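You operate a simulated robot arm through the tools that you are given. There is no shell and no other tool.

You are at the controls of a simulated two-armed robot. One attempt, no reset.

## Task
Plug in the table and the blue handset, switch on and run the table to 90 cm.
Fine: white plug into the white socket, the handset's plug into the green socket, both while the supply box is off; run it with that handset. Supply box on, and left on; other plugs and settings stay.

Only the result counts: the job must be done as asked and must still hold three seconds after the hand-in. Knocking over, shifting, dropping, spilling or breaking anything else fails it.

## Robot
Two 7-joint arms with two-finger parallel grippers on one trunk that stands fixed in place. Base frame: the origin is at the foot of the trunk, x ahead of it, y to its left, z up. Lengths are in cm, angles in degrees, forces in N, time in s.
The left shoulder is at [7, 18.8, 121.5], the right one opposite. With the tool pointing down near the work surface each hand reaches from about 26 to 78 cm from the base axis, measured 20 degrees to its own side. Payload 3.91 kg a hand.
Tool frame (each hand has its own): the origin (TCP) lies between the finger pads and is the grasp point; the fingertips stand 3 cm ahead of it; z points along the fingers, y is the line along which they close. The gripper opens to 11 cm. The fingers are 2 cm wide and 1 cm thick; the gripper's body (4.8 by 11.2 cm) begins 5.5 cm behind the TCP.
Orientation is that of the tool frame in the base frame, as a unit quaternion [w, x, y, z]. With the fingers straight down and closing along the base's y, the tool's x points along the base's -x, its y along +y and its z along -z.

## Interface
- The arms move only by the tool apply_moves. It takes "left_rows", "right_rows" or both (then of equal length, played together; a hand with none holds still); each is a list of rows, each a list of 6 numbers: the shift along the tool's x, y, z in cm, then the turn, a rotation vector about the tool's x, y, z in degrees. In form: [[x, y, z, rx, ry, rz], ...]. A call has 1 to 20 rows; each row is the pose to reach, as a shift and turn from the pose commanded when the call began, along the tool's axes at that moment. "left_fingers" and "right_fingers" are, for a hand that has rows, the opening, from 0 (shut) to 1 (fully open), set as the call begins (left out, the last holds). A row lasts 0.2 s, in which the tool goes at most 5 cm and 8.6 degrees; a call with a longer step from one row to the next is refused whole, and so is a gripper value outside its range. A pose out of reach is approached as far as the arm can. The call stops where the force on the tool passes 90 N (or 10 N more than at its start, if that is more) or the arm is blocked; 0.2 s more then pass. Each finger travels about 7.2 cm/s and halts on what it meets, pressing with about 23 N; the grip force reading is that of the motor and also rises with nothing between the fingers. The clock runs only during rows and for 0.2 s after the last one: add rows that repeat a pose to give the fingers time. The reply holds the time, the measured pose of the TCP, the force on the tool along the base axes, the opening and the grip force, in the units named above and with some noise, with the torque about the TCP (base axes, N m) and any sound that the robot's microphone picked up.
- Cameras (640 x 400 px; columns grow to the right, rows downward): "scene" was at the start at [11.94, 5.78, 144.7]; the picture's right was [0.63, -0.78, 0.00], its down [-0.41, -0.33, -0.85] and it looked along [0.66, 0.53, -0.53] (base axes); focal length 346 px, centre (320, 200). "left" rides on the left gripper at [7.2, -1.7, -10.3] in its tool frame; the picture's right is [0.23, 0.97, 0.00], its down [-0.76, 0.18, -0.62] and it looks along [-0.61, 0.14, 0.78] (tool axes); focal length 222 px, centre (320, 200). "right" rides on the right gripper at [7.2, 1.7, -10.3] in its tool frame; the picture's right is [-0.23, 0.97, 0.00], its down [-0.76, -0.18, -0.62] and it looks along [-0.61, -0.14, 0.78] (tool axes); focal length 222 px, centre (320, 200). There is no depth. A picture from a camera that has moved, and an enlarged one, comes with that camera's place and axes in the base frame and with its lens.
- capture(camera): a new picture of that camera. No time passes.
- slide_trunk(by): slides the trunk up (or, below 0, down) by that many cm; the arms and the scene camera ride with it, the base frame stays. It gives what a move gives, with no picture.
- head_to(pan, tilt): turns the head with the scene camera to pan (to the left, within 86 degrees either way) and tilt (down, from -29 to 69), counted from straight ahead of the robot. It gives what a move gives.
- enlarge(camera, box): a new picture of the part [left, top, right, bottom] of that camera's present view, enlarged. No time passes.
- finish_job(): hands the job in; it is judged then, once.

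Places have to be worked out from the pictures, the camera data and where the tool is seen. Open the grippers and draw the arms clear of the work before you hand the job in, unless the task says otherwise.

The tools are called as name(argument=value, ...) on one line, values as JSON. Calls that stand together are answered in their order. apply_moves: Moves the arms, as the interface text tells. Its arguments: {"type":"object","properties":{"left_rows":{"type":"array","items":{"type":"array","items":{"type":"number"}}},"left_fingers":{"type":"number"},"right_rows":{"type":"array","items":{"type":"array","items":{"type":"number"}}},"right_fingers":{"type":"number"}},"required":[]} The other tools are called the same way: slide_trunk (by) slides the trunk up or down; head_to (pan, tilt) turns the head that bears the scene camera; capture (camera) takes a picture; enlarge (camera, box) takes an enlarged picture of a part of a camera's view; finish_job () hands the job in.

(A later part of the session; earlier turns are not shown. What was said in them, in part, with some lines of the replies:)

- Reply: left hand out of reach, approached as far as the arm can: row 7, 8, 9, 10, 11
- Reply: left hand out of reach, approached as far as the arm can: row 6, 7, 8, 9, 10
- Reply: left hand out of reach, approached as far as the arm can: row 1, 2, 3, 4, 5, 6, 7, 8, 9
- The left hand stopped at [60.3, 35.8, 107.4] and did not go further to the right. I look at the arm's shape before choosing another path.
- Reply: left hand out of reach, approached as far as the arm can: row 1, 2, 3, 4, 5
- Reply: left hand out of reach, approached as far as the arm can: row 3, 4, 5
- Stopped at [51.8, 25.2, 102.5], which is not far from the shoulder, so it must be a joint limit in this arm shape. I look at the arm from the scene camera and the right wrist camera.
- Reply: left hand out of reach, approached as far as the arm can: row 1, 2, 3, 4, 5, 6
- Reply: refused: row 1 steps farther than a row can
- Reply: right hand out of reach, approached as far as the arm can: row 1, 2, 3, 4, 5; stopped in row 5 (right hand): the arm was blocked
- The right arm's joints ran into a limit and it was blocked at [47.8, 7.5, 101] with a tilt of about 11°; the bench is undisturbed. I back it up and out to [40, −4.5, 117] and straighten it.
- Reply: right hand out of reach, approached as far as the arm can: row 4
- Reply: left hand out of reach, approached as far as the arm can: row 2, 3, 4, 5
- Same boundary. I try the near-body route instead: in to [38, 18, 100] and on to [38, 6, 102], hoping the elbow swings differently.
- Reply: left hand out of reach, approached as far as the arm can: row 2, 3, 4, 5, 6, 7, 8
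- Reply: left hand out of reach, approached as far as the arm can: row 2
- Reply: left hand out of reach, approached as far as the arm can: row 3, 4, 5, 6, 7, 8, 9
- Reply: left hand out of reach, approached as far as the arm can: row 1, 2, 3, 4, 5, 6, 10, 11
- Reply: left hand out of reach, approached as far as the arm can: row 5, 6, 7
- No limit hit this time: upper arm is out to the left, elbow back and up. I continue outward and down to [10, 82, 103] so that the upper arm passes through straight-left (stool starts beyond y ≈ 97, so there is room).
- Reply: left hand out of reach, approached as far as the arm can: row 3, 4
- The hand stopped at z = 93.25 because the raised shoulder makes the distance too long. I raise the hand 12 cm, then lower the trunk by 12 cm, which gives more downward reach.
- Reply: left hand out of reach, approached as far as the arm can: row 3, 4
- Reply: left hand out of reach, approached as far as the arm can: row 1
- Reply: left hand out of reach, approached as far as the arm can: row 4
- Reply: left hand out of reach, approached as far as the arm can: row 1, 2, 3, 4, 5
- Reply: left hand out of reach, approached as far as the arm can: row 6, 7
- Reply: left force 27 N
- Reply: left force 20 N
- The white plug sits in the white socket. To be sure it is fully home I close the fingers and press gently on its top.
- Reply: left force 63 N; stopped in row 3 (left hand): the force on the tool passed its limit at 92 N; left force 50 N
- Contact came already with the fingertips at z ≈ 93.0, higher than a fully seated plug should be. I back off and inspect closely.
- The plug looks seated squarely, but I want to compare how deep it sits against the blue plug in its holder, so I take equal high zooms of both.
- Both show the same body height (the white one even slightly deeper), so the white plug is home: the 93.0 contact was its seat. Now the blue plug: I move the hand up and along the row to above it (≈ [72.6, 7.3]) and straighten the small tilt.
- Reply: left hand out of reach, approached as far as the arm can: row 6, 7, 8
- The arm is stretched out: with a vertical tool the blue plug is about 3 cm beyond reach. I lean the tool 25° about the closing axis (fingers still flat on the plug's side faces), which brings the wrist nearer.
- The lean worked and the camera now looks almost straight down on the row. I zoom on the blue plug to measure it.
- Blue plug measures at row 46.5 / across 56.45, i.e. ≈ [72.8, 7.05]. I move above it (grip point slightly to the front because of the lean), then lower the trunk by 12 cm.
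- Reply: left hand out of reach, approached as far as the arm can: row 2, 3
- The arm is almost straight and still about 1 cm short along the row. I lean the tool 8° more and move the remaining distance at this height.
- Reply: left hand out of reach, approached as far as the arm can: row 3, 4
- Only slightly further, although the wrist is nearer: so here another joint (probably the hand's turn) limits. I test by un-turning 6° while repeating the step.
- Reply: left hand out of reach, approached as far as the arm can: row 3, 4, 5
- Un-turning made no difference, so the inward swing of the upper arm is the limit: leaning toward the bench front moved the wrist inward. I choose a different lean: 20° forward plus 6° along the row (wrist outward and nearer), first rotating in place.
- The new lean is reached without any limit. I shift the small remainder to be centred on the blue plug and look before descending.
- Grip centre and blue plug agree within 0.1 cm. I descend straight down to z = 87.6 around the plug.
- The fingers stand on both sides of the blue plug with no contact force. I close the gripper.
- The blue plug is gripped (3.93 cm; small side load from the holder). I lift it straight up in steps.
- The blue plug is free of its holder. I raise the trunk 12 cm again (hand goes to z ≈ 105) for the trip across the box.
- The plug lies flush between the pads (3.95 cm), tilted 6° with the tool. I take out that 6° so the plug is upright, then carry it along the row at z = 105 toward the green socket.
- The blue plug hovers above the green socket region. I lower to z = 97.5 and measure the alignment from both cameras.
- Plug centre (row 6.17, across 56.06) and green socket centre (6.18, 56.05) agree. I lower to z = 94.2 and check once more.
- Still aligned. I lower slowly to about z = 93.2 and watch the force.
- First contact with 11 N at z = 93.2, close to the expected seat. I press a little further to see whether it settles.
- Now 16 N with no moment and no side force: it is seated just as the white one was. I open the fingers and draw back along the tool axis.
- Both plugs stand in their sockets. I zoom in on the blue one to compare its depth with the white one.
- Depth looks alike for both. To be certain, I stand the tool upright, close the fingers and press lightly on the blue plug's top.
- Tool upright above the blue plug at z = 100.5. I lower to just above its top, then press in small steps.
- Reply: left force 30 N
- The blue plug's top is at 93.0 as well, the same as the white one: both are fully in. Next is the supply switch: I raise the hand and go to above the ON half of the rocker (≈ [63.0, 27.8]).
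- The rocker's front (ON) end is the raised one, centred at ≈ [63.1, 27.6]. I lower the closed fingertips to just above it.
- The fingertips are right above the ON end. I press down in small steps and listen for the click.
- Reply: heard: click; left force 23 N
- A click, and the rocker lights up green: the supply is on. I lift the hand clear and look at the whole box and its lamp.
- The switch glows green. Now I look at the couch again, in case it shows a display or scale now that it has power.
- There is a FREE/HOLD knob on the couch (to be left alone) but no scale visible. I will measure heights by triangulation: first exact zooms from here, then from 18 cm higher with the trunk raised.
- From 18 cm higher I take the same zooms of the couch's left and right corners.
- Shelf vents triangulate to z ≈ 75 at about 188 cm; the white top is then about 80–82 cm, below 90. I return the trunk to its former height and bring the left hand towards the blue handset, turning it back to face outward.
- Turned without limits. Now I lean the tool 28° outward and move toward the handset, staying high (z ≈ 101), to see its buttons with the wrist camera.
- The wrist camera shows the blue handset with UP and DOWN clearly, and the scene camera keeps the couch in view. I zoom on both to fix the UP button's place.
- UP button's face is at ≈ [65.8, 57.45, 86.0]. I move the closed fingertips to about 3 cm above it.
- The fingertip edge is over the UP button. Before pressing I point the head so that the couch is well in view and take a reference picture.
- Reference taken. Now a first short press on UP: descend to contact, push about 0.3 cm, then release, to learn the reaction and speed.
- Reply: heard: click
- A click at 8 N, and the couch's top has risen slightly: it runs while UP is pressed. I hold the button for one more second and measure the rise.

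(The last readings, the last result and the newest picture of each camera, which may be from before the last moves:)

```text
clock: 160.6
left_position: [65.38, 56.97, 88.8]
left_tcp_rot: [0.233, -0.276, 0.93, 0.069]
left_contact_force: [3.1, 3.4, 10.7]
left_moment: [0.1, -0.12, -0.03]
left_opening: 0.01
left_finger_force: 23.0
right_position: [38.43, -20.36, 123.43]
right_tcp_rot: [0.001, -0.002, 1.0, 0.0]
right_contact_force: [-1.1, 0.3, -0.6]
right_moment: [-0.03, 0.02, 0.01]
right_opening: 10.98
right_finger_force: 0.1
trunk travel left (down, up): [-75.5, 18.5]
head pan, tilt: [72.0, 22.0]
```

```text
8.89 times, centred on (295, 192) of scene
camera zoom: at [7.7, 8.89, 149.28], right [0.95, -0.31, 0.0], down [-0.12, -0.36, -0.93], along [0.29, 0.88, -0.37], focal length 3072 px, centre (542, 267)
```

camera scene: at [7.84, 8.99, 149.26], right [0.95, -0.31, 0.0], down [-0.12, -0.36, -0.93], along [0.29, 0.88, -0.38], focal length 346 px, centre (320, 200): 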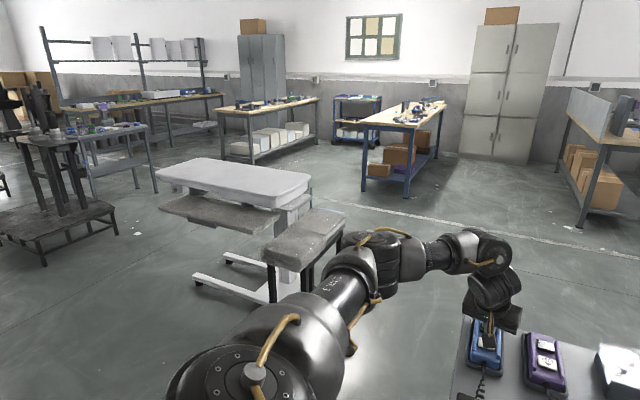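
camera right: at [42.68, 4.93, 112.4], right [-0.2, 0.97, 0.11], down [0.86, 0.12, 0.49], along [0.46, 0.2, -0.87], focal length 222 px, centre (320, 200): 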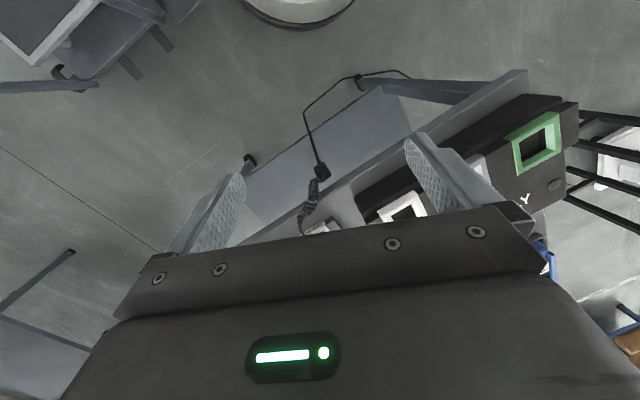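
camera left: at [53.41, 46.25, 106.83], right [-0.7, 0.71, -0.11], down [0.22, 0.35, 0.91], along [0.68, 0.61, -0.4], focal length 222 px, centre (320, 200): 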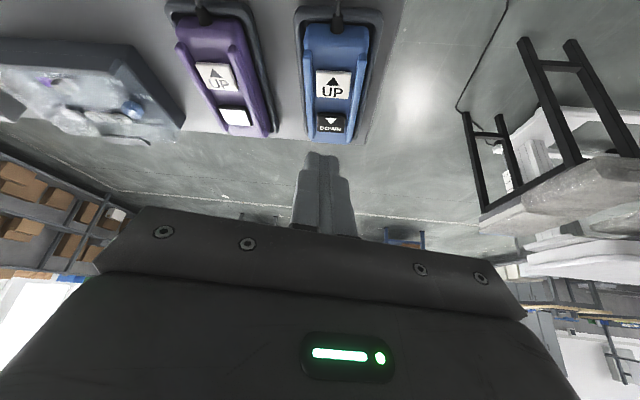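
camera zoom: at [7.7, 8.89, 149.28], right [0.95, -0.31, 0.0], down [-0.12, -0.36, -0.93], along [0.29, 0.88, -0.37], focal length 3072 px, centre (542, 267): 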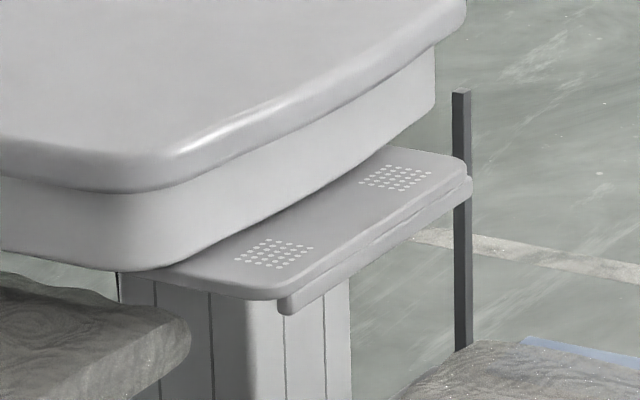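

The shelf vents rose about 4.5 cm in total (≈ 3 cm/s). I release the button now and then determine the absolute height of the top carefully.

apply_moves(left_rows=[[-0.71, 0, -1.32, 0, 0, 0], [-0.71, 0, -1.32, 0, 0, 0]])

enlarge(camera="scene", box=[265, 170, 325, 215])

enlarge(camera="scene", box=[150, 140, 210, 185])

enlarge(camera="scene", box=[195, 140, 255, 185])

```text
clock: 161.2
left_position: [65.26, 57.16, 90.22]
left_tcp_rot: [0.231, -0.276, 0.93, 0.069]
left_contact_force: [-0.3, 0.4, 0.9]
left_moment: [0.0, -0.01, -0.01]
left_opening: 0.01
left_finger_force: 22.6
right_position: [38.34, -20.16, 123.5]
right_tcp_rot: [0.001, -0.002, 1.0, -0.001]
right_contact_force: [0.1, 0.2, 0.2]
right_moment: [-0.03, 0.02, -0.02]
right_opening: 11.0
right_finger_force: 0.1
trunk travel left (down, up): [-75.5, 18.5]
head pan, tilt: [72.0, 22.0]
```

```text
8.89 times, centred on (295, 192) of scene
camera zoom: at [7.79, 8.97, 149.26], right [0.95, -0.31, 0.0], down [-0.12, -0.36, -0.93], along [0.29, 0.88, -0.37], focal length 3072 px, centre (542, 267)
```

zoom: 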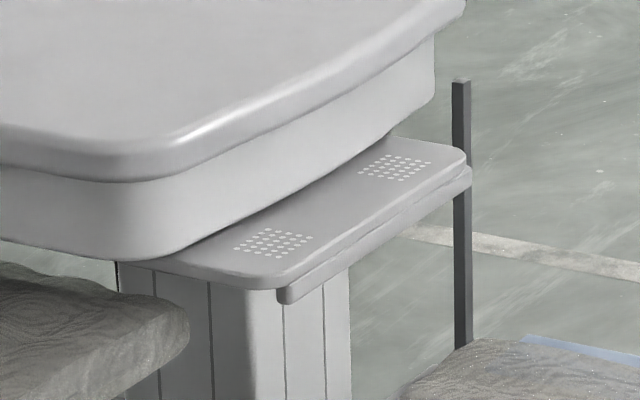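

```text
8.89 times, centred on (180, 162) of scene
camera zoom: at [7.79, 8.97, 149.26], right [0.95, -0.31, 0.0], down [-0.12, -0.36, -0.93], along [0.29, 0.88, -0.37], focal length 3072 px, centre (1564, 533)
```

zoom: 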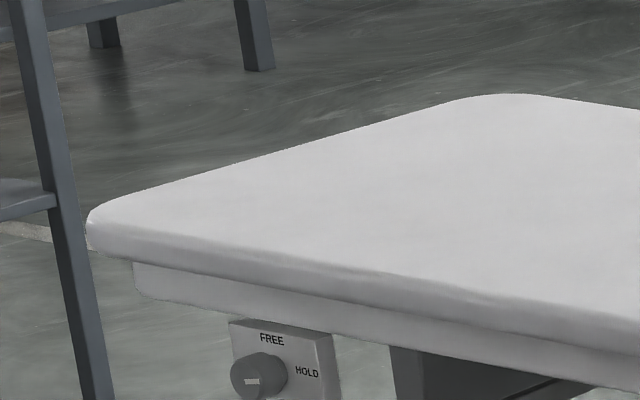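

```text
8.89 times, centred on (225, 162) of scene
camera zoom: at [7.79, 8.97, 149.26], right [0.95, -0.31, 0.0], down [-0.12, -0.36, -0.93], along [0.29, 0.88, -0.37], focal length 3072 px, centre (1164, 533)
```

zoom: 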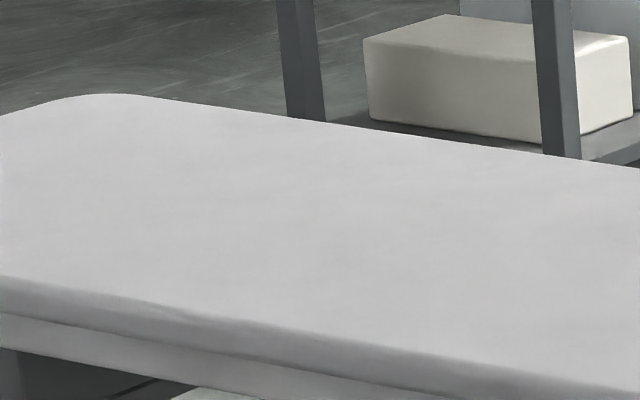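

After release the table has risen 5.2 cm. To get the absolute height I raise the trunk 18 cm again and take the same zooms for triangulating the top's far corner, the vents and the knob block.

slide_trunk(by=18)

enlarge(camera="scene", box=[152, 160, 212, 205])

enlarge(camera="scene", box=[197, 160, 257, 205])

enlarge(camera="scene", box=[267, 185, 327, 230])

```text
clock: 163.2
left_position: [65.25, 57.1, 108.07]
left_tcp_rot: [0.231, -0.276, 0.93, 0.07]
left_contact_force: [1.3, 0.2, 0.7]
left_moment: [-0.01, -0.01, 0.01]
left_opening: 0.01
left_finger_force: 22.7
right_position: [38.41, -20.15, 141.5]
right_tcp_rot: [0.001, -0.001, 1.0, -0.001]
right_contact_force: [0.3, 0.4, 0.7]
right_moment: [0.02, 0.03, 0.01]
right_opening: 11.0
right_finger_force: 0.0
trunk travel left (down, up): [-93.5, 0.5]
head pan, tilt: [72.0, 22.0]
```

```text
8.89 times, centred on (182, 182) of scene
camera zoom: at [7.84, 9.0, 167.26], right [0.95, -0.31, 0.0], down [-0.12, -0.36, -0.93], along [0.29, 0.88, -0.37], focal length 3072 px, centre (1547, 356)
```

zoom: 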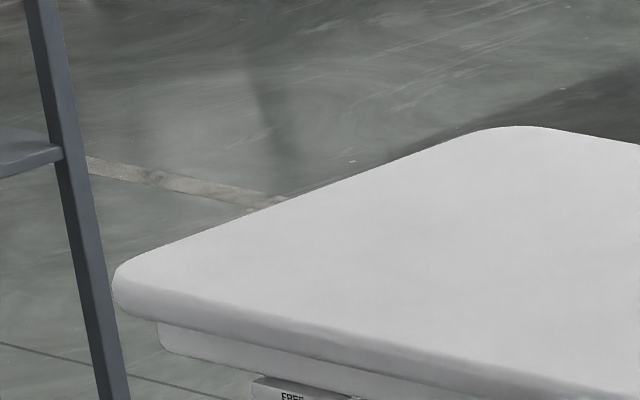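

```text
8.89 times, centred on (227, 182) of scene
camera zoom: at [7.84, 9.0, 167.26], right [0.95, -0.31, 0.0], down [-0.12, -0.36, -0.93], along [0.29, 0.88, -0.37], focal length 3072 px, centre (1147, 356)
```

zoom: 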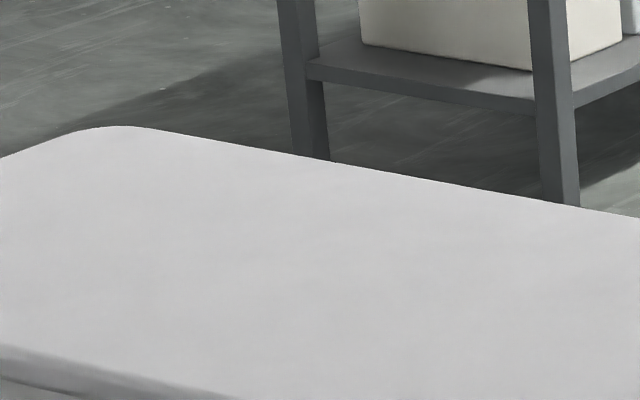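

```text
8.89 times, centred on (297, 208) of scene
camera zoom: at [7.84, 9.0, 167.26], right [0.95, -0.31, 0.0], down [-0.12, -0.36, -0.93], along [0.29, 0.88, -0.37], focal length 3072 px, centre (524, 133)
```

zoom: 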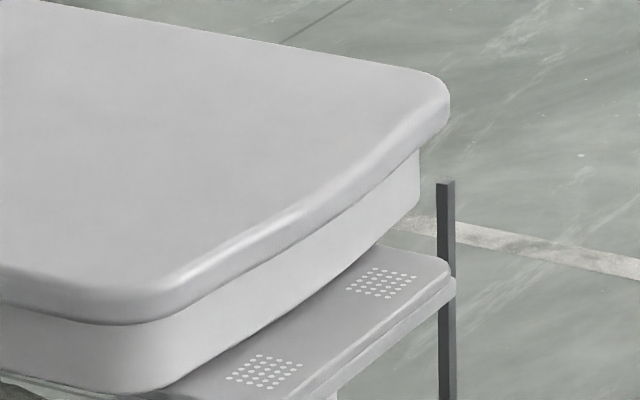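

The vents give z ≈ 80 now and the far corner about 87.7 ± 1; I need a better value for the top. I will use the left wrist camera at nearly the height of the top (edge-on view): trunk down 16 again, then the hand moves off to the left of the bench, turning further left.

slide_trunk(by=-16)

apply_moves(left_rows=[[-1.42, 0, -2.64, 0, 0, 0], [0.86, 3.06, -3.85, -2.4, 0, -4.4], [3.1, 6.1, -5.1, -4.7, 0, -8.8], [5.4, 9.2, -6.3, -7.1, 0, -13.2], [7.7, 12.3, -7.5, -9.5, 0, -17.6], [10, 15.3, -8.7, -11.8, 0, -22], [12.24, 18.39, -9.91, -14.2, 0.06, -26.4], [12.24, 18.39, -9.91, -14.2, 0.06, -26.4]])

capture(camera="left")

```text
clock: 165.0
left_position: [65.26, 57.05, 92.24]
left_tcp_rot: [0.232, -0.277, 0.93, 0.071]
left_contact_force: [0.3, -0.3, 0.0]
left_moment: [0.02, -0.03, 0.03]
left_opening: 0.0
left_finger_force: 22.8
right_position: [38.44, -20.28, 125.68]
right_tcp_rot: [0.0, -0.001, 1.0, -0.002]
right_contact_force: [-0.8, -0.7, 0.1]
right_moment: [-0.04, 0.01, 0.01]
right_opening: 10.99
right_finger_force: 0.1
trunk travel left (down, up): [-77.5, 16.5]
head pan, tilt: [72.0, 22.0]
```

```text
clock: 166.8
left_position: [42.34, 64.04, 95.2]
left_tcp_rot: [0.206, -0.507, 0.827, 0.129]
left_contact_force: [0.1, 0.3, 0.4]
left_moment: [-0.01, -0.03, 0.02]
left_opening: 0.0
left_finger_force: 23.3
right_position: [38.57, -20.19, 125.64]
right_tcp_rot: [0.0, -0.002, 1.0, -0.001]
right_contact_force: [0.7, 0.1, -0.4]
right_moment: [0.0, 0.01, 0.02]
right_opening: 10.99
right_finger_force: 0.0
trunk travel left (down, up): [-77.5, 16.5]
head pan, tilt: [72.0, 22.0]
```

```text
taken
camera left: at [38.65, 53.15, 100.92], right [-0.96, 0.26, -0.1], down [0.02, 0.42, 0.91], along [0.28, 0.87, -0.41], focal length 222 px, centre (320, 200)
```

left: 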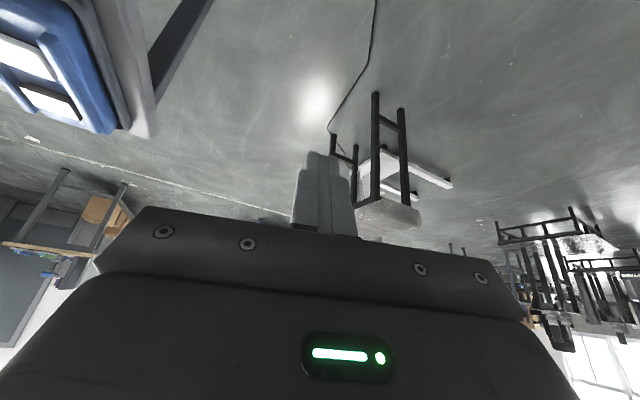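

The gripper body hides the horizon where the top would be. I lean the tool 20° more so that the camera looks level.

apply_moves(left_rows=[[0, 0, 0, 0, -7, 0], [0, 0, 0, 0, -14, 0], [0, 0, 0, 0, -21, 0], [0, 0, 0, 0, -21, 0]])

capture(camera="left")

```text
clock: 167.8
left_position: [42.4, 65.34, 94.37]
left_tcp_rot: [0.353, -0.475, 0.776, 0.218]
left_contact_force: [0.1, 0.3, 0.7]
left_moment: [0.02, -0.01, 0.04]
left_opening: 0.0
left_finger_force: 22.9
left hand out of reach, approached as far as the arm can: row 1, 2, 3, 4
right_position: [38.45, -20.23, 125.51]
right_tcp_rot: [0.001, -0.002, 1.0, -0.001]
right_contact_force: [-0.4, 0.2, 0.6]
right_moment: [-0.03, 0.0, 0.0]
right_opening: 11.0
right_finger_force: 0.0
trunk travel left (down, up): [-77.5, 16.5]
head pan, tilt: [72.0, 22.0]
```

```text
taken
camera left: at [38.16, 53.3, 95.81], right [-0.93, 0.31, -0.17], down [-0.14, 0.1, 0.98], along [0.32, 0.94, -0.05], focal length 222 px, centre (320, 200)
```

left: 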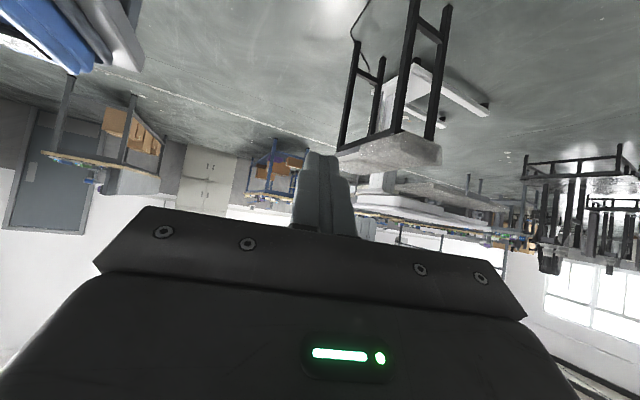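

Now the couch is seen almost edge-on (upside down) from camera height 95.8. I zoom in on it.

enlarge(camera="left", box=[330, 150, 510, 250])

enlarge(camera="left", box=[340, 170, 420, 230])

enlarge(camera="left", box=[410, 175, 500, 240])

```text
3.56 times, centred on (420, 200) of left
camera zoom: at [38.16, 53.3, 95.81], right [-0.93, 0.31, -0.17], down [-0.14, 0.1, 0.98], along [0.32, 0.94, -0.05], focal length 790 px, centre (-36, 200)
```

zoom: 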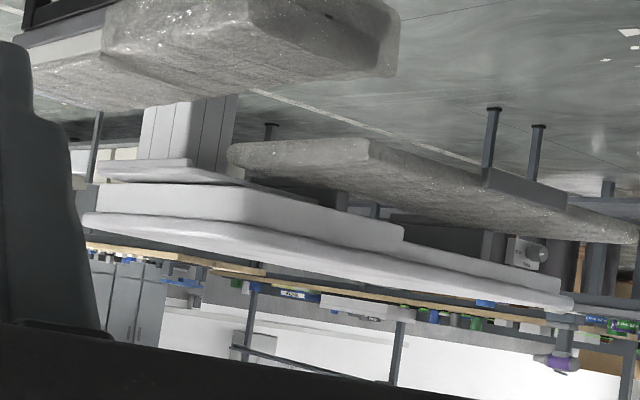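

```text
6.67 times, centred on (380, 200) of left
camera zoom: at [38.16, 53.3, 95.81], right [-0.93, 0.31, -0.17], down [-0.14, 0.1, 0.98], along [0.32, 0.94, -0.05], focal length 1481 px, centre (-80, 200)
```

zoom: 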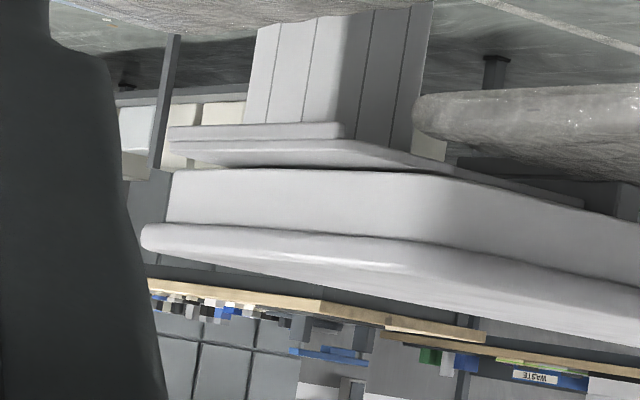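

```text
6.15 times, centred on (455, 208) of left
camera zoom: at [38.16, 53.3, 95.81], right [-0.93, 0.31, -0.17], down [-0.14, 0.1, 0.98], along [0.32, 0.94, -0.05], focal length 1367 px, centre (-511, 154)
```

zoom: 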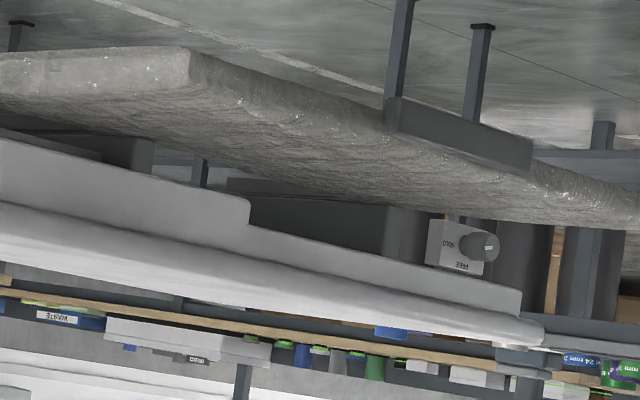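

From this level the top surface shows only as a thin band; its thickness shrinks to zero when the camera is at the height of the top. I lower the hand in steps (camera 91.8, then 88.8) and compare.

apply_moves(left_rows=[[1.51, 0, 1.31, 0, 0, 0], [3.02, -0.01, 2.62, 0, 0, 0], [3.02, -0.01, 2.62, 0, 0, 0]])

enlarge(camera="left", box=[340, 170, 420, 230])

enlarge(camera="left", box=[410, 175, 500, 240])

```text
clock: 168.6
left_position: [42.46, 65.29, 90.47]
left_tcp_rot: [0.353, -0.475, 0.776, 0.218]
left_contact_force: [-0.6, 0.8, 0.1]
left_moment: [-0.03, -0.02, 0.03]
left_opening: 0.01
left_finger_force: 22.7
right_position: [38.47, -20.27, 125.46]
right_tcp_rot: [0.001, -0.002, 1.0, 0.001]
right_contact_force: [0.7, 0.8, 0.0]
right_moment: [0.02, -0.01, -0.05]
right_opening: 11.01
right_finger_force: 0.1
trunk travel left (down, up): [-77.5, 16.5]
head pan, tilt: [72.0, 22.0]
```

```text
6.67 times, centred on (380, 200) of left
camera zoom: at [38.21, 53.24, 91.78], right [-0.94, 0.31, -0.17], down [-0.14, 0.1, 0.98], along [0.32, 0.95, -0.05], focal length 1481 px, centre (-80, 200)
```

zoom: 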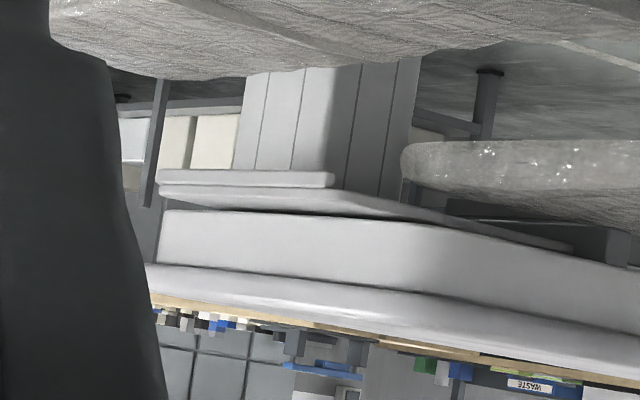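

```text
6.15 times, centred on (455, 208) of left
camera zoom: at [38.21, 53.24, 91.78], right [-0.94, 0.31, -0.17], down [-0.14, 0.1, 0.98], along [0.32, 0.95, -0.05], focal length 1367 px, centre (-511, 154)
```

zoom: 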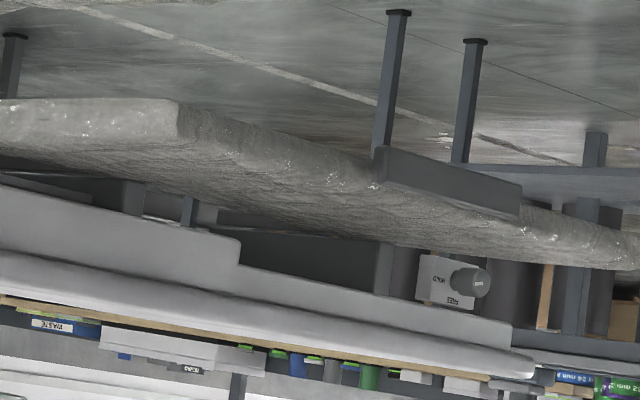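

I zoom much more strongly on the slab's rim at this camera height (91.8) to measure the band.

enlarge(camera="left", box=[376, 205, 406, 225])

enlarge(camera="left", box=[440, 208, 470, 228])

enlarge(camera="left", box=[470, 215, 500, 235])

```text
16.00 times, centred on (391, 215) of left
camera zoom: at [38.21, 53.24, 91.78], right [-0.94, 0.31, -0.17], down [-0.14, 0.1, 0.98], along [0.32, 0.95, -0.05], focal length 3554 px, centre (-816, -40)
```

zoom: 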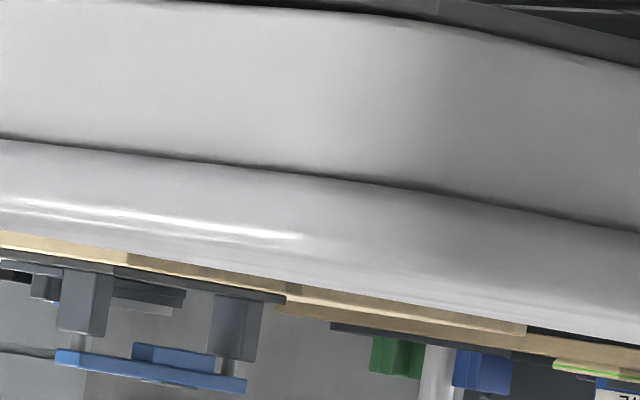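

```text
16.00 times, centred on (455, 218) of left
camera zoom: at [38.21, 53.24, 91.78], right [-0.94, 0.31, -0.17], down [-0.14, 0.1, 0.98], along [0.32, 0.95, -0.05], focal length 3554 px, centre (-1840, -88)
```

zoom: 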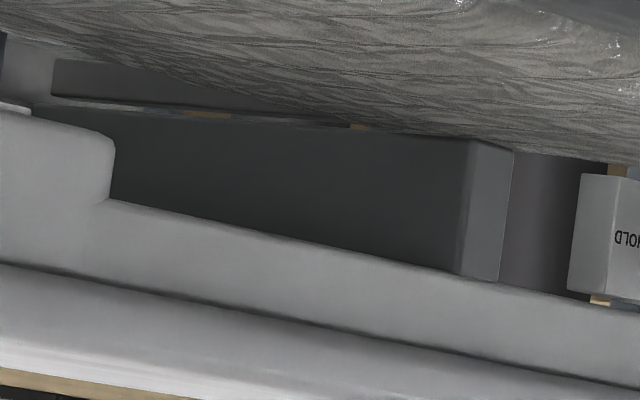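

```text
16.00 times, centred on (485, 225) of left
camera zoom: at [38.21, 53.24, 91.78], right [-0.94, 0.31, -0.17], down [-0.14, 0.1, 0.98], along [0.32, 0.95, -0.05], focal length 3554 px, centre (-2320, -200)
```

zoom: 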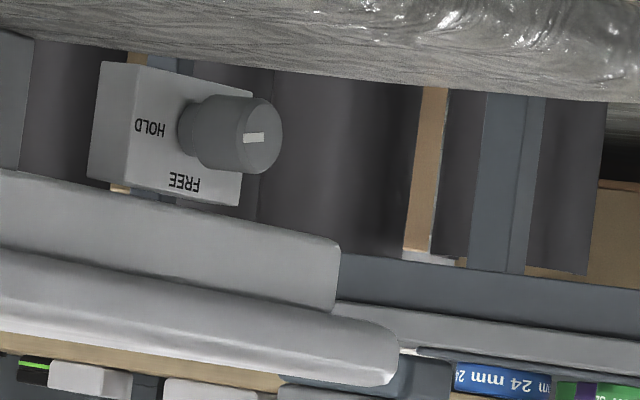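

I take the same strong zoom from two more camera heights: first 4 cm lower (≈ 87.8).

apply_moves(left_rows=[[1.51, 0, 1.31, 0, 0, 0], [3.02, -0.01, 2.62, 0, 0, 0], [3.02, -0.01, 2.62, 0, 0, 0]])

enlarge(camera="left", box=[376, 212, 406, 232])

enlarge(camera="left", box=[470, 218, 500, 238])

apply_moves(left_rows=[[-1.51, 0, -1.31, 0, 0, 0], [-3.02, 0, -2.62, 0, 0, 0], [-4.5, 0, -3.9, 0, 0, 0], [-6.04, 0.02, -5.24, 0, 0, 0], [-7.55, 0.02, -6.56, 0, 0, 0], [-9.06, 0.02, -7.87, 0, 0, 0], [-9.06, 0.02, -7.87, 0, 0, 0]])

enlarge(camera="left", box=[376, 185, 406, 205])

enlarge(camera="left", box=[470, 205, 500, 225])

```text
clock: 169.4
left_position: [42.61, 65.17, 86.37]
left_tcp_rot: [0.353, -0.474, 0.776, 0.218]
left_contact_force: [0.0, 0.5, 0.7]
left_moment: [0.01, -0.01, -0.02]
left_opening: 0.0
left_finger_force: 23.1
right_position: [38.44, -20.19, 125.47]
right_tcp_rot: [0.001, -0.001, 1.0, 0.0]
right_contact_force: [0.2, 1.2, 0.6]
right_moment: [0.01, 0.02, 0.01]
right_opening: 11.01
right_finger_force: 0.1
trunk travel left (down, up): [-77.5, 16.5]
head pan, tilt: [72.0, 22.0]
```

```text
16.00 times, centred on (391, 222) of left
camera zoom: at [38.24, 53.27, 87.8], right [-0.94, 0.31, -0.17], down [-0.14, 0.1, 0.98], along [0.32, 0.95, -0.05], focal length 3554 px, centre (-816, -152)
```

zoom: 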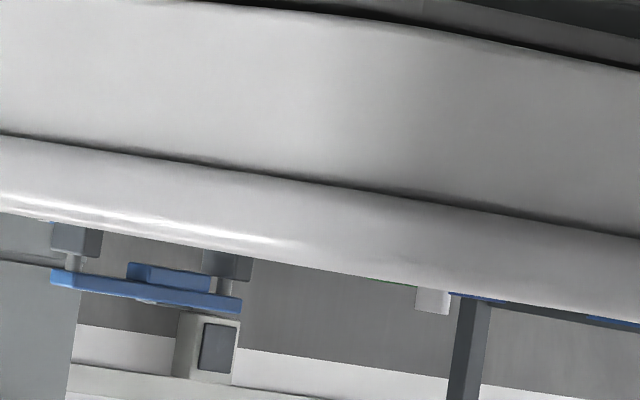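

```text
16.00 times, centred on (485, 228) of left
camera zoom: at [38.24, 53.27, 87.8], right [-0.94, 0.31, -0.17], down [-0.14, 0.1, 0.98], along [0.32, 0.95, -0.05], focal length 3554 px, centre (-2320, -248)
```

zoom: 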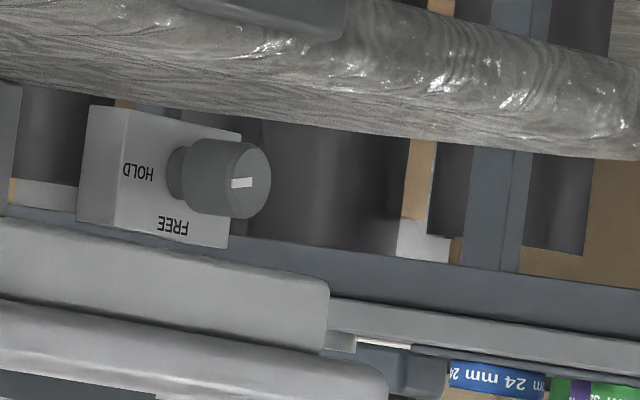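

```text
clock: 171.0
left_position: [42.47, 65.42, 98.51]
left_tcp_rot: [0.353, -0.476, 0.775, 0.219]
left_contact_force: [0.1, -0.5, -0.4]
left_moment: [0.01, 0.0, 0.01]
left_opening: 0.0
left_finger_force: 22.7
right_position: [38.45, -20.27, 125.55]
right_tcp_rot: [0.001, -0.002, 1.0, -0.001]
right_contact_force: [0.5, 0.3, -1.2]
right_moment: [0.0, -0.02, 0.01]
right_opening: 10.99
right_finger_force: 0.0
trunk travel left (down, up): [-77.5, 16.5]
head pan, tilt: [72.0, 22.0]
```

```text
16.00 times, centred on (391, 195) of left
camera zoom: at [38.22, 53.29, 99.83], right [-0.94, 0.31, -0.17], down [-0.14, 0.11, 0.98], along [0.32, 0.95, -0.05], focal length 3554 px, centre (-816, 280)
```

zoom: 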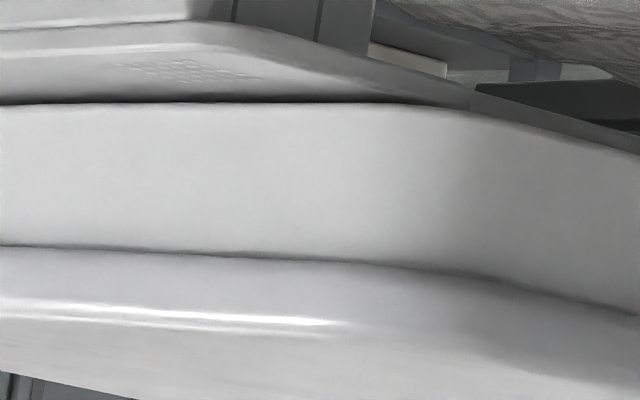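

```text
16.00 times, centred on (485, 215) of left
camera zoom: at [38.22, 53.29, 99.83], right [-0.94, 0.31, -0.17], down [-0.14, 0.11, 0.98], along [0.32, 0.95, -0.05], focal length 3554 px, centre (-2320, -40)
```

zoom: 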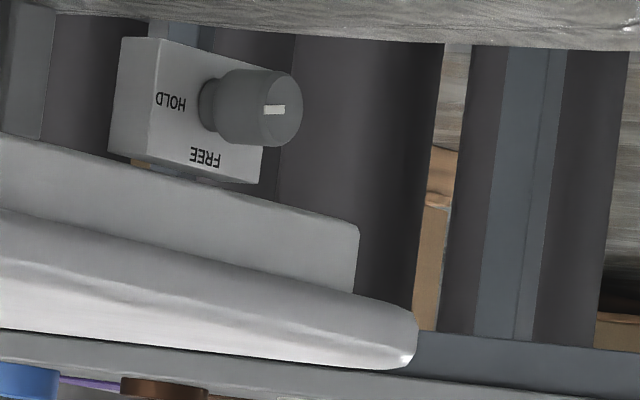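

Band thickness versus camera height gives consistent zero points: the top is at ≈ 88.4 cm now (±0.3), so about 1.5 cm is missing, which matches one short press-and-release like the first (≈ 1.45 cm). I return the fingertip to above the UP button.

apply_moves(left_rows=[[0.11, -3.4, 0.6, 2.7, 2.9, 3.4], [0.23, -6.9, 1.2, 5.4, 5.9, 6.7], [0.34, -10.3, 1.8, 8.1, 8.8, 10.1], [0.45, -13.8, 2.5, 10.8, 11.7, 13.5], [0.57, -17.2, 3.1, 13.5, 14.6, 16.9], [0.68, -20.7, 3.7, 16.2, 17.6, 20.2], [0.8, -24.12, 4.31, 18.9, 20.5, 23.6], [0.8, -24.12, 4.31, 18.9, 20.5, 23.6]])

enlarge(camera="left", box=[260, 60, 420, 220])

enlarge(camera="scene", box=[265, 170, 325, 215])

```text
clock: 172.8
left_position: [65.34, 56.89, 94.96]
left_tcp_rot: [0.232, -0.275, 0.931, 0.069]
left_contact_force: [-0.1, -0.2, 0.7]
left_moment: [0.02, -0.02, -0.01]
left_opening: 0.0
left_finger_force: 23.4
right_position: [38.4, -20.19, 125.6]
right_tcp_rot: [0.001, -0.001, 1.0, -0.001]
right_contact_force: [0.1, -0.1, 0.3]
right_moment: [0.01, -0.02, 0.01]
right_opening: 11.0
right_finger_force: 0.1
trunk travel left (down, up): [-77.5, 16.5]
head pan, tilt: [72.0, 22.0]
```

```text
2.50 times, centred on (340, 140) of left
camera zoom: at [56.64, 49.21, 100.69], right [-0.7, 0.71, -0.11], down [0.22, 0.35, 0.91], along [0.68, 0.61, -0.41], focal length 555 px, centre (270, 350)
```

zoom: 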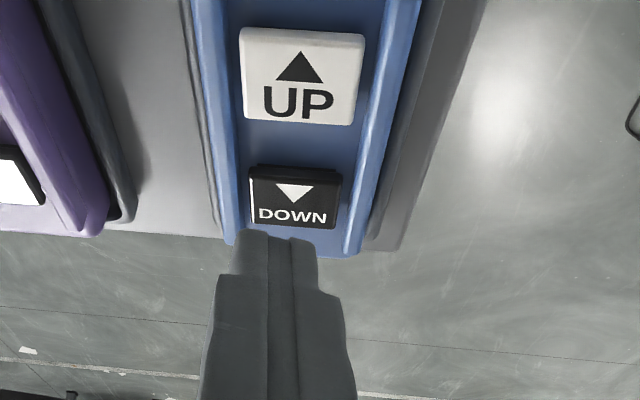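

```text
8.89 times, centred on (295, 192) of scene
camera zoom: at [7.74, 9.02, 151.27], right [0.95, -0.31, 0.0], down [-0.12, -0.36, -0.93], along [0.29, 0.88, -0.37], focal length 3072 px, centre (542, 267)
```

zoom: 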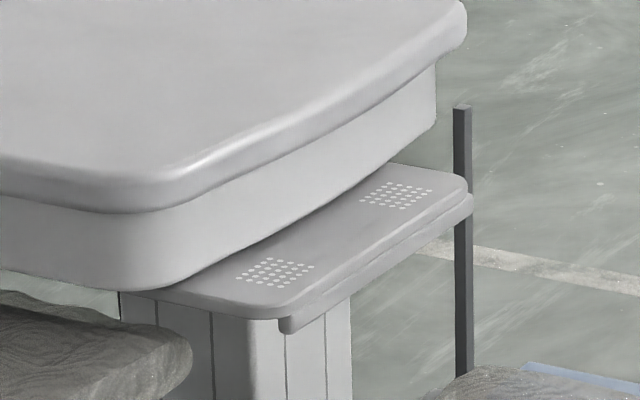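

Fingertips are above the handset at z ≈ 95. I lower to the same hover height as before (92.1).

apply_moves(left_rows=[[0.7, 0, 1.3, 0, 0, 0], [1.36, 0, 2.54, 0, 0, 0], [1.36, 0, 2.54, 0, 0, 0]])

enlarge(camera="scene", box=[265, 170, 325, 215])

```text
clock: 173.6
left_position: [65.25, 56.81, 92.07]
left_tcp_rot: [0.231, -0.274, 0.931, 0.069]
left_contact_force: [-0.7, -0.2, 0.1]
left_moment: [0.0, 0.03, 0.02]
left_opening: 0.02
left_finger_force: 22.6
right_position: [38.48, -20.24, 125.54]
right_tcp_rot: [0.001, -0.002, 1.0, 0.0]
right_contact_force: [-0.1, -0.9, -0.8]
right_moment: [0.01, 0.03, -0.02]
right_opening: 11.0
right_finger_force: 0.1
trunk travel left (down, up): [-77.5, 16.5]
head pan, tilt: [72.0, 22.0]
```

```text
8.89 times, centred on (295, 192) of scene
camera zoom: at [7.83, 8.97, 151.26], right [0.95, -0.31, 0.0], down [-0.12, -0.36, -0.93], along [0.29, 0.88, -0.37], focal length 3072 px, centre (542, 267)
```

zoom: 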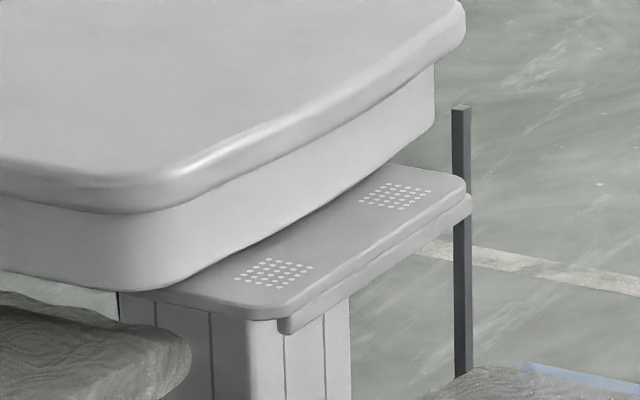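

Reference: vents at row 195 (14.2 px per cm). Now the same short press.

apply_moves(left_rows=[[0.57, 0, 1.06, 0, 0, 0], [1.09, 0, 2.03, 0, 0, 0], [1.32, 0, 2.47, 0, 0, 0], [1.46, 0, 2.73, 0, 0, 0], [1.56, 0, 2.91, 0, 0, 0]])

enlarge(camera="scene", box=[265, 170, 325, 215])

```text
clock: 174.8
left_position: [65.22, 56.76, 88.81]
left_tcp_rot: [0.233, -0.274, 0.931, 0.07]
left_contact_force: [0.9, 2.0, 6.7]
left_moment: [0.08, 0.0, -0.01]
left_opening: 0.01
left_finger_force: 22.7
right_position: [38.4, -20.31, 125.57]
right_tcp_rot: [0.001, -0.001, 1.0, 0.0]
right_contact_force: [-0.3, 0.0, 0.4]
right_moment: [-0.03, -0.02, 0.01]
right_opening: 10.99
right_finger_force: 0.0
trunk travel left (down, up): [-77.5, 16.5]
head pan, tilt: [72.0, 22.0]
heard: click
```

```text
8.89 times, centred on (295, 192) of scene
camera zoom: at [7.72, 8.92, 151.28], right [0.95, -0.31, 0.0], down [-0.12, -0.36, -0.93], along [0.29, 0.88, -0.37], focal length 3072 px, centre (542, 267)
```

zoom: 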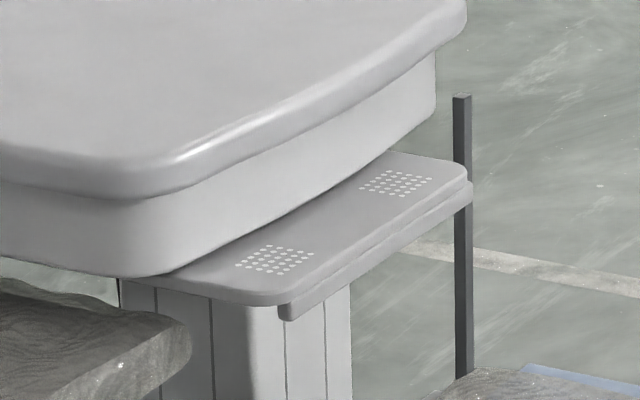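

It has risen about 0.85 cm so far; releasing adds roughly 0.75. I release now.

apply_moves(left_rows=[[-0.71, 0, -1.32, 0, 0, 0], [-1.4, 0, -2.6, 0, 0, 0], [-1.4, 0, -2.6, 0, 0, 0]])

enlarge(camera="scene", box=[265, 170, 325, 215])

```text
clock: 175.6
left_position: [65.36, 56.79, 91.63]
left_tcp_rot: [0.23, -0.275, 0.931, 0.069]
left_contact_force: [0.4, 0.0, -0.2]
left_moment: [0.0, 0.0, 0.02]
left_opening: 0.01
left_finger_force: 23.3
right_position: [38.42, -20.31, 125.44]
right_tcp_rot: [0.001, -0.001, 1.0, -0.001]
right_contact_force: [0.1, 0.2, 0.1]
right_moment: [0.0, 0.01, 0.02]
right_opening: 11.0
right_finger_force: 0.0
trunk travel left (down, up): [-77.5, 16.5]
head pan, tilt: [72.0, 22.0]
```

```text
8.89 times, centred on (295, 192) of scene
camera zoom: at [7.84, 9.01, 151.26], right [0.95, -0.31, 0.0], down [-0.12, -0.36, -0.93], along [0.29, 0.88, -0.37], focal length 3072 px, centre (542, 267)
```

zoom: 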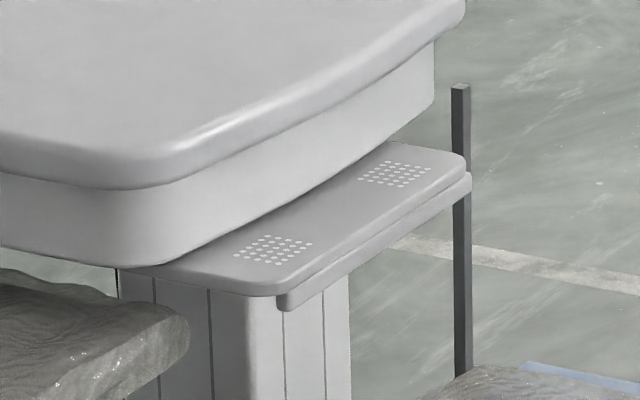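

Total rise 1.55 cm, so the top should be at 90.0. I verify with the edge-on method again: hand back to the viewing place left of the bench.

apply_moves(left_rows=[[-1.42, 0, -2.64, 0, 0, 0], [0.86, 3.06, -3.85, -2.4, 0, -4.4], [3.1, 6.1, -5.1, -4.7, 0, -8.8], [5.4, 9.2, -6.3, -7.1, 0, -13.2], [7.7, 12.3, -7.5, -9.5, 0, -17.6], [10, 15.3, -8.7, -11.8, 0, -22], [12.24, 18.39, -9.91, -14.2, 0.06, -26.4], [12.24, 18.39, -9.91, -14.2, 0.06, -26.4]])

apply_moves(left_rows=[[0, 0, 0, 0, -7, 0], [0, 0, 0, 0, -14, 0], [0, 0, 0, 0, -21, 0], [0, 0, 0, 0, -21, 0]])

capture(camera="left")

```text
clock: 177.4
left_position: [42.23, 63.74, 94.68]
left_tcp_rot: [0.205, -0.506, 0.828, 0.128]
left_contact_force: [0.9, -0.1, 0.5]
left_moment: [0.0, -0.02, -0.01]
left_opening: 0.0
left_finger_force: 23.0
right_position: [38.5, -20.29, 125.59]
right_tcp_rot: [0.0, -0.001, 1.0, 0.0]
right_contact_force: [0.9, 0.5, 0.4]
right_moment: [-0.05, 0.0, -0.03]
right_opening: 11.03
right_finger_force: 0.1
trunk travel left (down, up): [-77.5, 16.5]
head pan, tilt: [72.0, 22.0]
```

```text
clock: 178.4
left_position: [42.3, 63.7, 94.84]
left_tcp_rot: [0.353, -0.474, 0.776, 0.218]
left_contact_force: [-0.1, 0.6, -0.3]
left_moment: [0.01, 0.0, 0.02]
left_opening: 0.02
left_finger_force: 22.8
right_position: [38.44, -20.26, 125.47]
right_tcp_rot: [0.001, -0.001, 1.0, 0.0]
right_contact_force: [1.0, 0.0, 1.0]
right_moment: [0.01, 0.0, 0.02]
right_opening: 11.02
right_finger_force: 0.0
trunk travel left (down, up): [-77.5, 16.5]
head pan, tilt: [72.0, 22.0]
```

```text
taken
camera left: at [37.99, 51.7, 96.13], right [-0.94, 0.31, -0.17], down [-0.14, 0.1, 0.98], along [0.32, 0.94, -0.05], focal length 222 px, centre (320, 200)
```

left: 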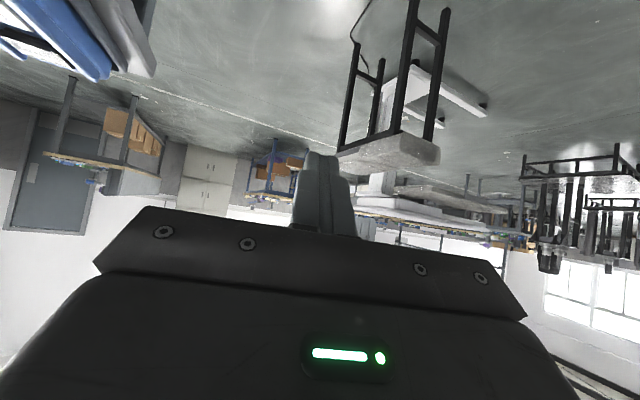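

Camera at 96.1. I take the strong zoom here, then at about 92, 90 and 88.

enlarge(camera="left", box=[376, 192, 406, 212])

apply_moves(left_rows=[[1.51, 0, 1.31, 0, 0, 0], [3.02, -0.01, 2.62, 0, 0, 0], [3.02, -0.01, 2.62, 0, 0, 0]])

enlarge(camera="left", box=[376, 200, 406, 220])

apply_moves(left_rows=[[1.51, 0, 1.31, 0, 0, 0], [1.51, 0, 1.31, 0, 0, 0]])

enlarge(camera="left", box=[376, 205, 406, 225])

apply_moves(left_rows=[[1.51, 0, 1.31, 0, 0, 0], [1.51, 0, 1.31, 0, 0, 0]])

enlarge(camera="left", box=[376, 210, 406, 230])

```text
16.00 times, centred on (391, 202) of left
camera zoom: at [37.99, 51.7, 96.13], right [-0.94, 0.31, -0.17], down [-0.14, 0.1, 0.98], along [0.32, 0.94, -0.05], focal length 3554 px, centre (-816, 168)
```

zoom: 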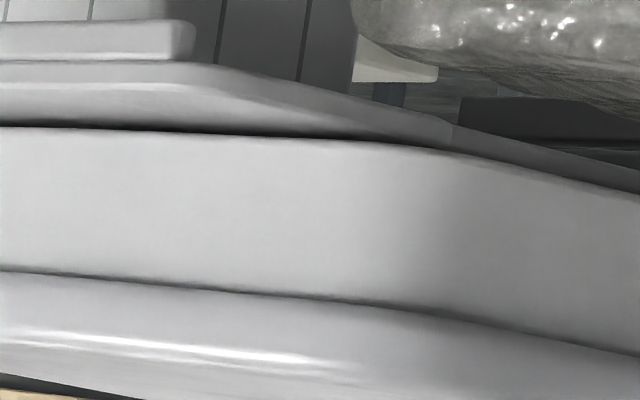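

```text
clock: 179.2
left_position: [42.42, 63.84, 90.73]
left_tcp_rot: [0.353, -0.474, 0.777, 0.218]
left_contact_force: [-0.7, 0.7, 0.4]
left_moment: [0.0, 0.04, 0.0]
left_opening: 0.0
left_finger_force: 22.7
right_position: [38.33, -20.21, 125.59]
right_tcp_rot: [0.002, -0.002, 1.0, 0.0]
right_contact_force: [0.1, 0.5, 0.1]
right_moment: [0.01, 0.01, -0.01]
right_opening: 11.02
right_finger_force: 0.0
trunk travel left (down, up): [-77.5, 16.5]
head pan, tilt: [72.0, 22.0]
```

```text
16.00 times, centred on (391, 210) of left
camera zoom: at [38.02, 51.71, 92.13], right [-0.94, 0.31, -0.17], down [-0.14, 0.1, 0.98], along [0.32, 0.94, -0.05], focal length 3554 px, centre (-816, 40)
```

zoom: 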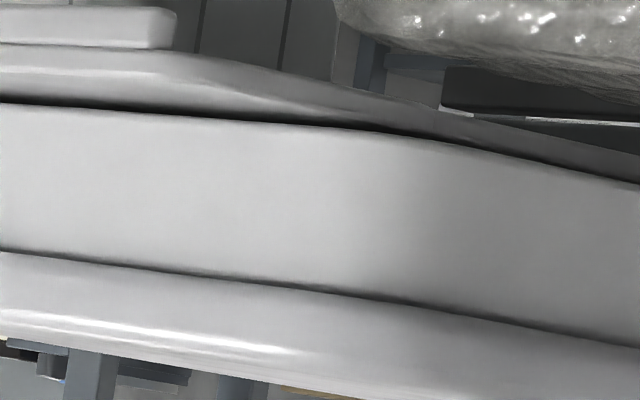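

```text
clock: 179.8
left_position: [42.37, 63.88, 88.8]
left_tcp_rot: [0.353, -0.475, 0.776, 0.218]
left_contact_force: [-0.6, -0.5, 0.5]
left_moment: [-0.01, -0.02, 0.01]
left_opening: 0.0
left_finger_force: 22.9
right_position: [38.44, -20.28, 125.59]
right_tcp_rot: [0.001, -0.002, 1.0, -0.001]
right_contact_force: [-0.9, -0.4, 0.2]
right_moment: [0.0, 0.02, 0.02]
right_opening: 10.98
right_finger_force: 0.1
trunk travel left (down, up): [-77.5, 16.5]
head pan, tilt: [72.0, 22.0]
```

```text
16.00 times, centred on (391, 215) of left
camera zoom: at [37.95, 51.76, 90.15], right [-0.94, 0.31, -0.17], down [-0.14, 0.1, 0.98], along [0.32, 0.94, -0.05], focal length 3554 px, centre (-816, -40)
```

zoom: 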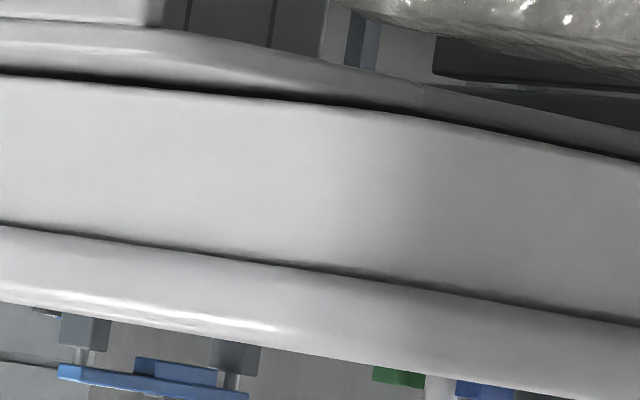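

```text
clock: 180.4
left_position: [42.29, 63.8, 86.7]
left_tcp_rot: [0.353, -0.475, 0.776, 0.219]
left_contact_force: [0.3, 0.4, 0.9]
left_moment: [0.05, -0.02, -0.01]
left_opening: 0.0
left_finger_force: 23.3
right_position: [38.47, -20.22, 125.47]
right_tcp_rot: [0.0, -0.002, 1.0, 0.001]
right_contact_force: [-0.1, -0.2, -0.4]
right_moment: [0.03, 0.0, 0.01]
right_opening: 11.0
right_finger_force: 0.0
trunk travel left (down, up): [-77.5, 16.5]
head pan, tilt: [72.0, 22.0]
```

```text
16.00 times, centred on (391, 220) of left
camera zoom: at [37.96, 51.74, 88.09], right [-0.94, 0.31, -0.17], down [-0.14, 0.1, 0.98], along [0.32, 0.94, -0.05], focal length 3554 px, centre (-816, -120)
```

zoom: 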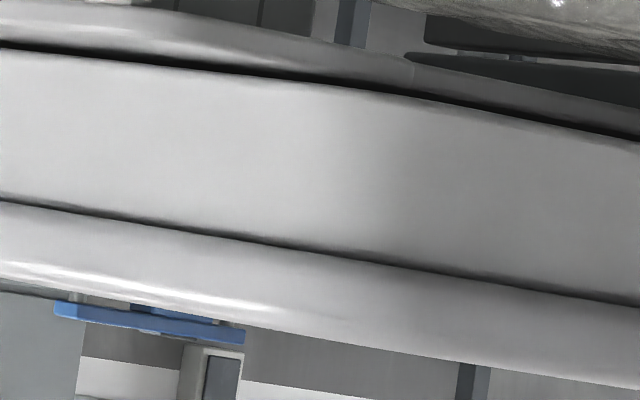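

The band vanishes at camera height ≈ 90.1: the table top stands at 90 cm (±0.3). I raise the left hand clear, open its gripper, and check the final state.

apply_moves(left_rows=[[-3.02, 0, -2.62, 0, 0, 0], [-6.04, 0, -5.24, 0, 0, 0], [-9.06, 0, -7.87, 0, 0, 0], [-12.08, 0, -10.49, 0, 0, 0], [-15.1, 0, -13.1, 0, 0, 0], [-15.1, 0, -13.1, 0, 0, 0], [-15.1, 0, -13.1, 0, 0, 0]], left_fingers=1)

head_to(pan=40, tilt=38)

capture(camera="scene")

enlarge(camera="scene", box=[230, 150, 570, 350])

```text
clock: 182.0
left_position: [42.33, 63.89, 106.75]
left_tcp_rot: [0.353, -0.473, 0.777, 0.218]
left_contact_force: [-0.1, -0.4, 0.9]
left_moment: [-0.01, -0.03, 0.01]
left_opening: 11.0
left_finger_force: 0.2
right_position: [38.48, -20.28, 125.67]
right_tcp_rot: [0.001, -0.002, 1.0, -0.001]
right_contact_force: [0.0, -0.6, 0.4]
right_moment: [-0.01, -0.04, -0.02]
right_opening: 10.98
right_finger_force: 0.1
trunk travel left (down, up): [-77.5, 16.5]
head pan, tilt: [72.0, 22.0]
```

```text
clock: 183.0
left_position: [42.37, 63.71, 106.68]
left_tcp_rot: [0.353, -0.474, 0.776, 0.219]
left_contact_force: [-0.7, -0.4, -0.6]
left_moment: [-0.02, 0.02, -0.01]
left_opening: 10.99
left_finger_force: 0.0
right_position: [38.5, -20.2, 125.47]
right_tcp_rot: [0.001, -0.002, 1.0, -0.001]
right_contact_force: [0.3, 0.1, -0.2]
right_moment: [0.0, 0.03, -0.03]
right_opening: 11.0
right_finger_force: 0.2
trunk travel left (down, up): [-77.5, 16.5]
head pan, tilt: [40.0, 38.0]
```

```text
taken
camera scene: at [11.54, 5.74, 148.75], right [0.64, -0.77, 0.0], down [-0.47, -0.4, -0.79], along [0.6, 0.51, -0.62], focal length 346 px, centre (320, 200)
```

scene: 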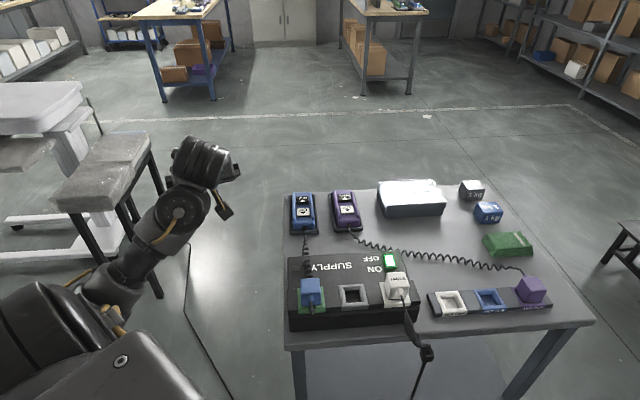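

```text
1.88 times, centred on (400, 250) of scene
camera zoom: at [11.54, 5.74, 148.75], right [0.64, -0.77, 0.0], down [-0.47, -0.4, -0.79], along [0.6, 0.51, -0.62], focal length 650 px, centre (169, 106)
```

zoom: 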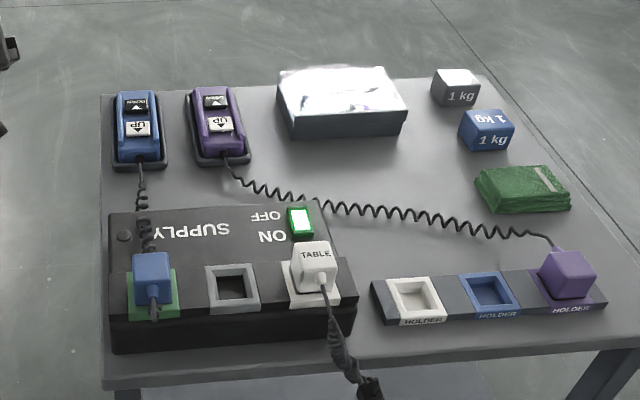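

Everything is in place: white plug in white, blue handset's plug in green, switch lit, purple plug and the other items untouched, arms clear and grippers open. I hand the job in.

finish_job()

```text
The job is handed in.
```

The job is handed in. The table is plugged in and powered, and by my measurement its top stands at 90 cm, give or take about 0.3 cm. No result or score came back.

- **Plugs:** the white table plug is in the white socket and the blue handset's plug is in the green socket. Both went in while the supply box was off, and both sit at the same depth.
- **Supply box:** I switched it on after that, with a click and the rocker lit green, and left it on.
- **Height:** I ran the table up with the blue handset's UP button in two presses. I found no scale or display on the table, so 90 cm comes from the cameras. I read it as the height of the white top above the floor.
- **The rest:** the last picture shows the purple plug, both handsets, the weights and the boxes where they were. I left the FREE/HOLD and LIMIT knobs alone.

On the first try I had to put the white plug back in its holder and grip it again, because the arm could not turn far enough. While checking that the white plug was seated, one push passed the 90 N limit and stopped. The plug did not move.

Both grippers are open and the arms are clear of the bench.
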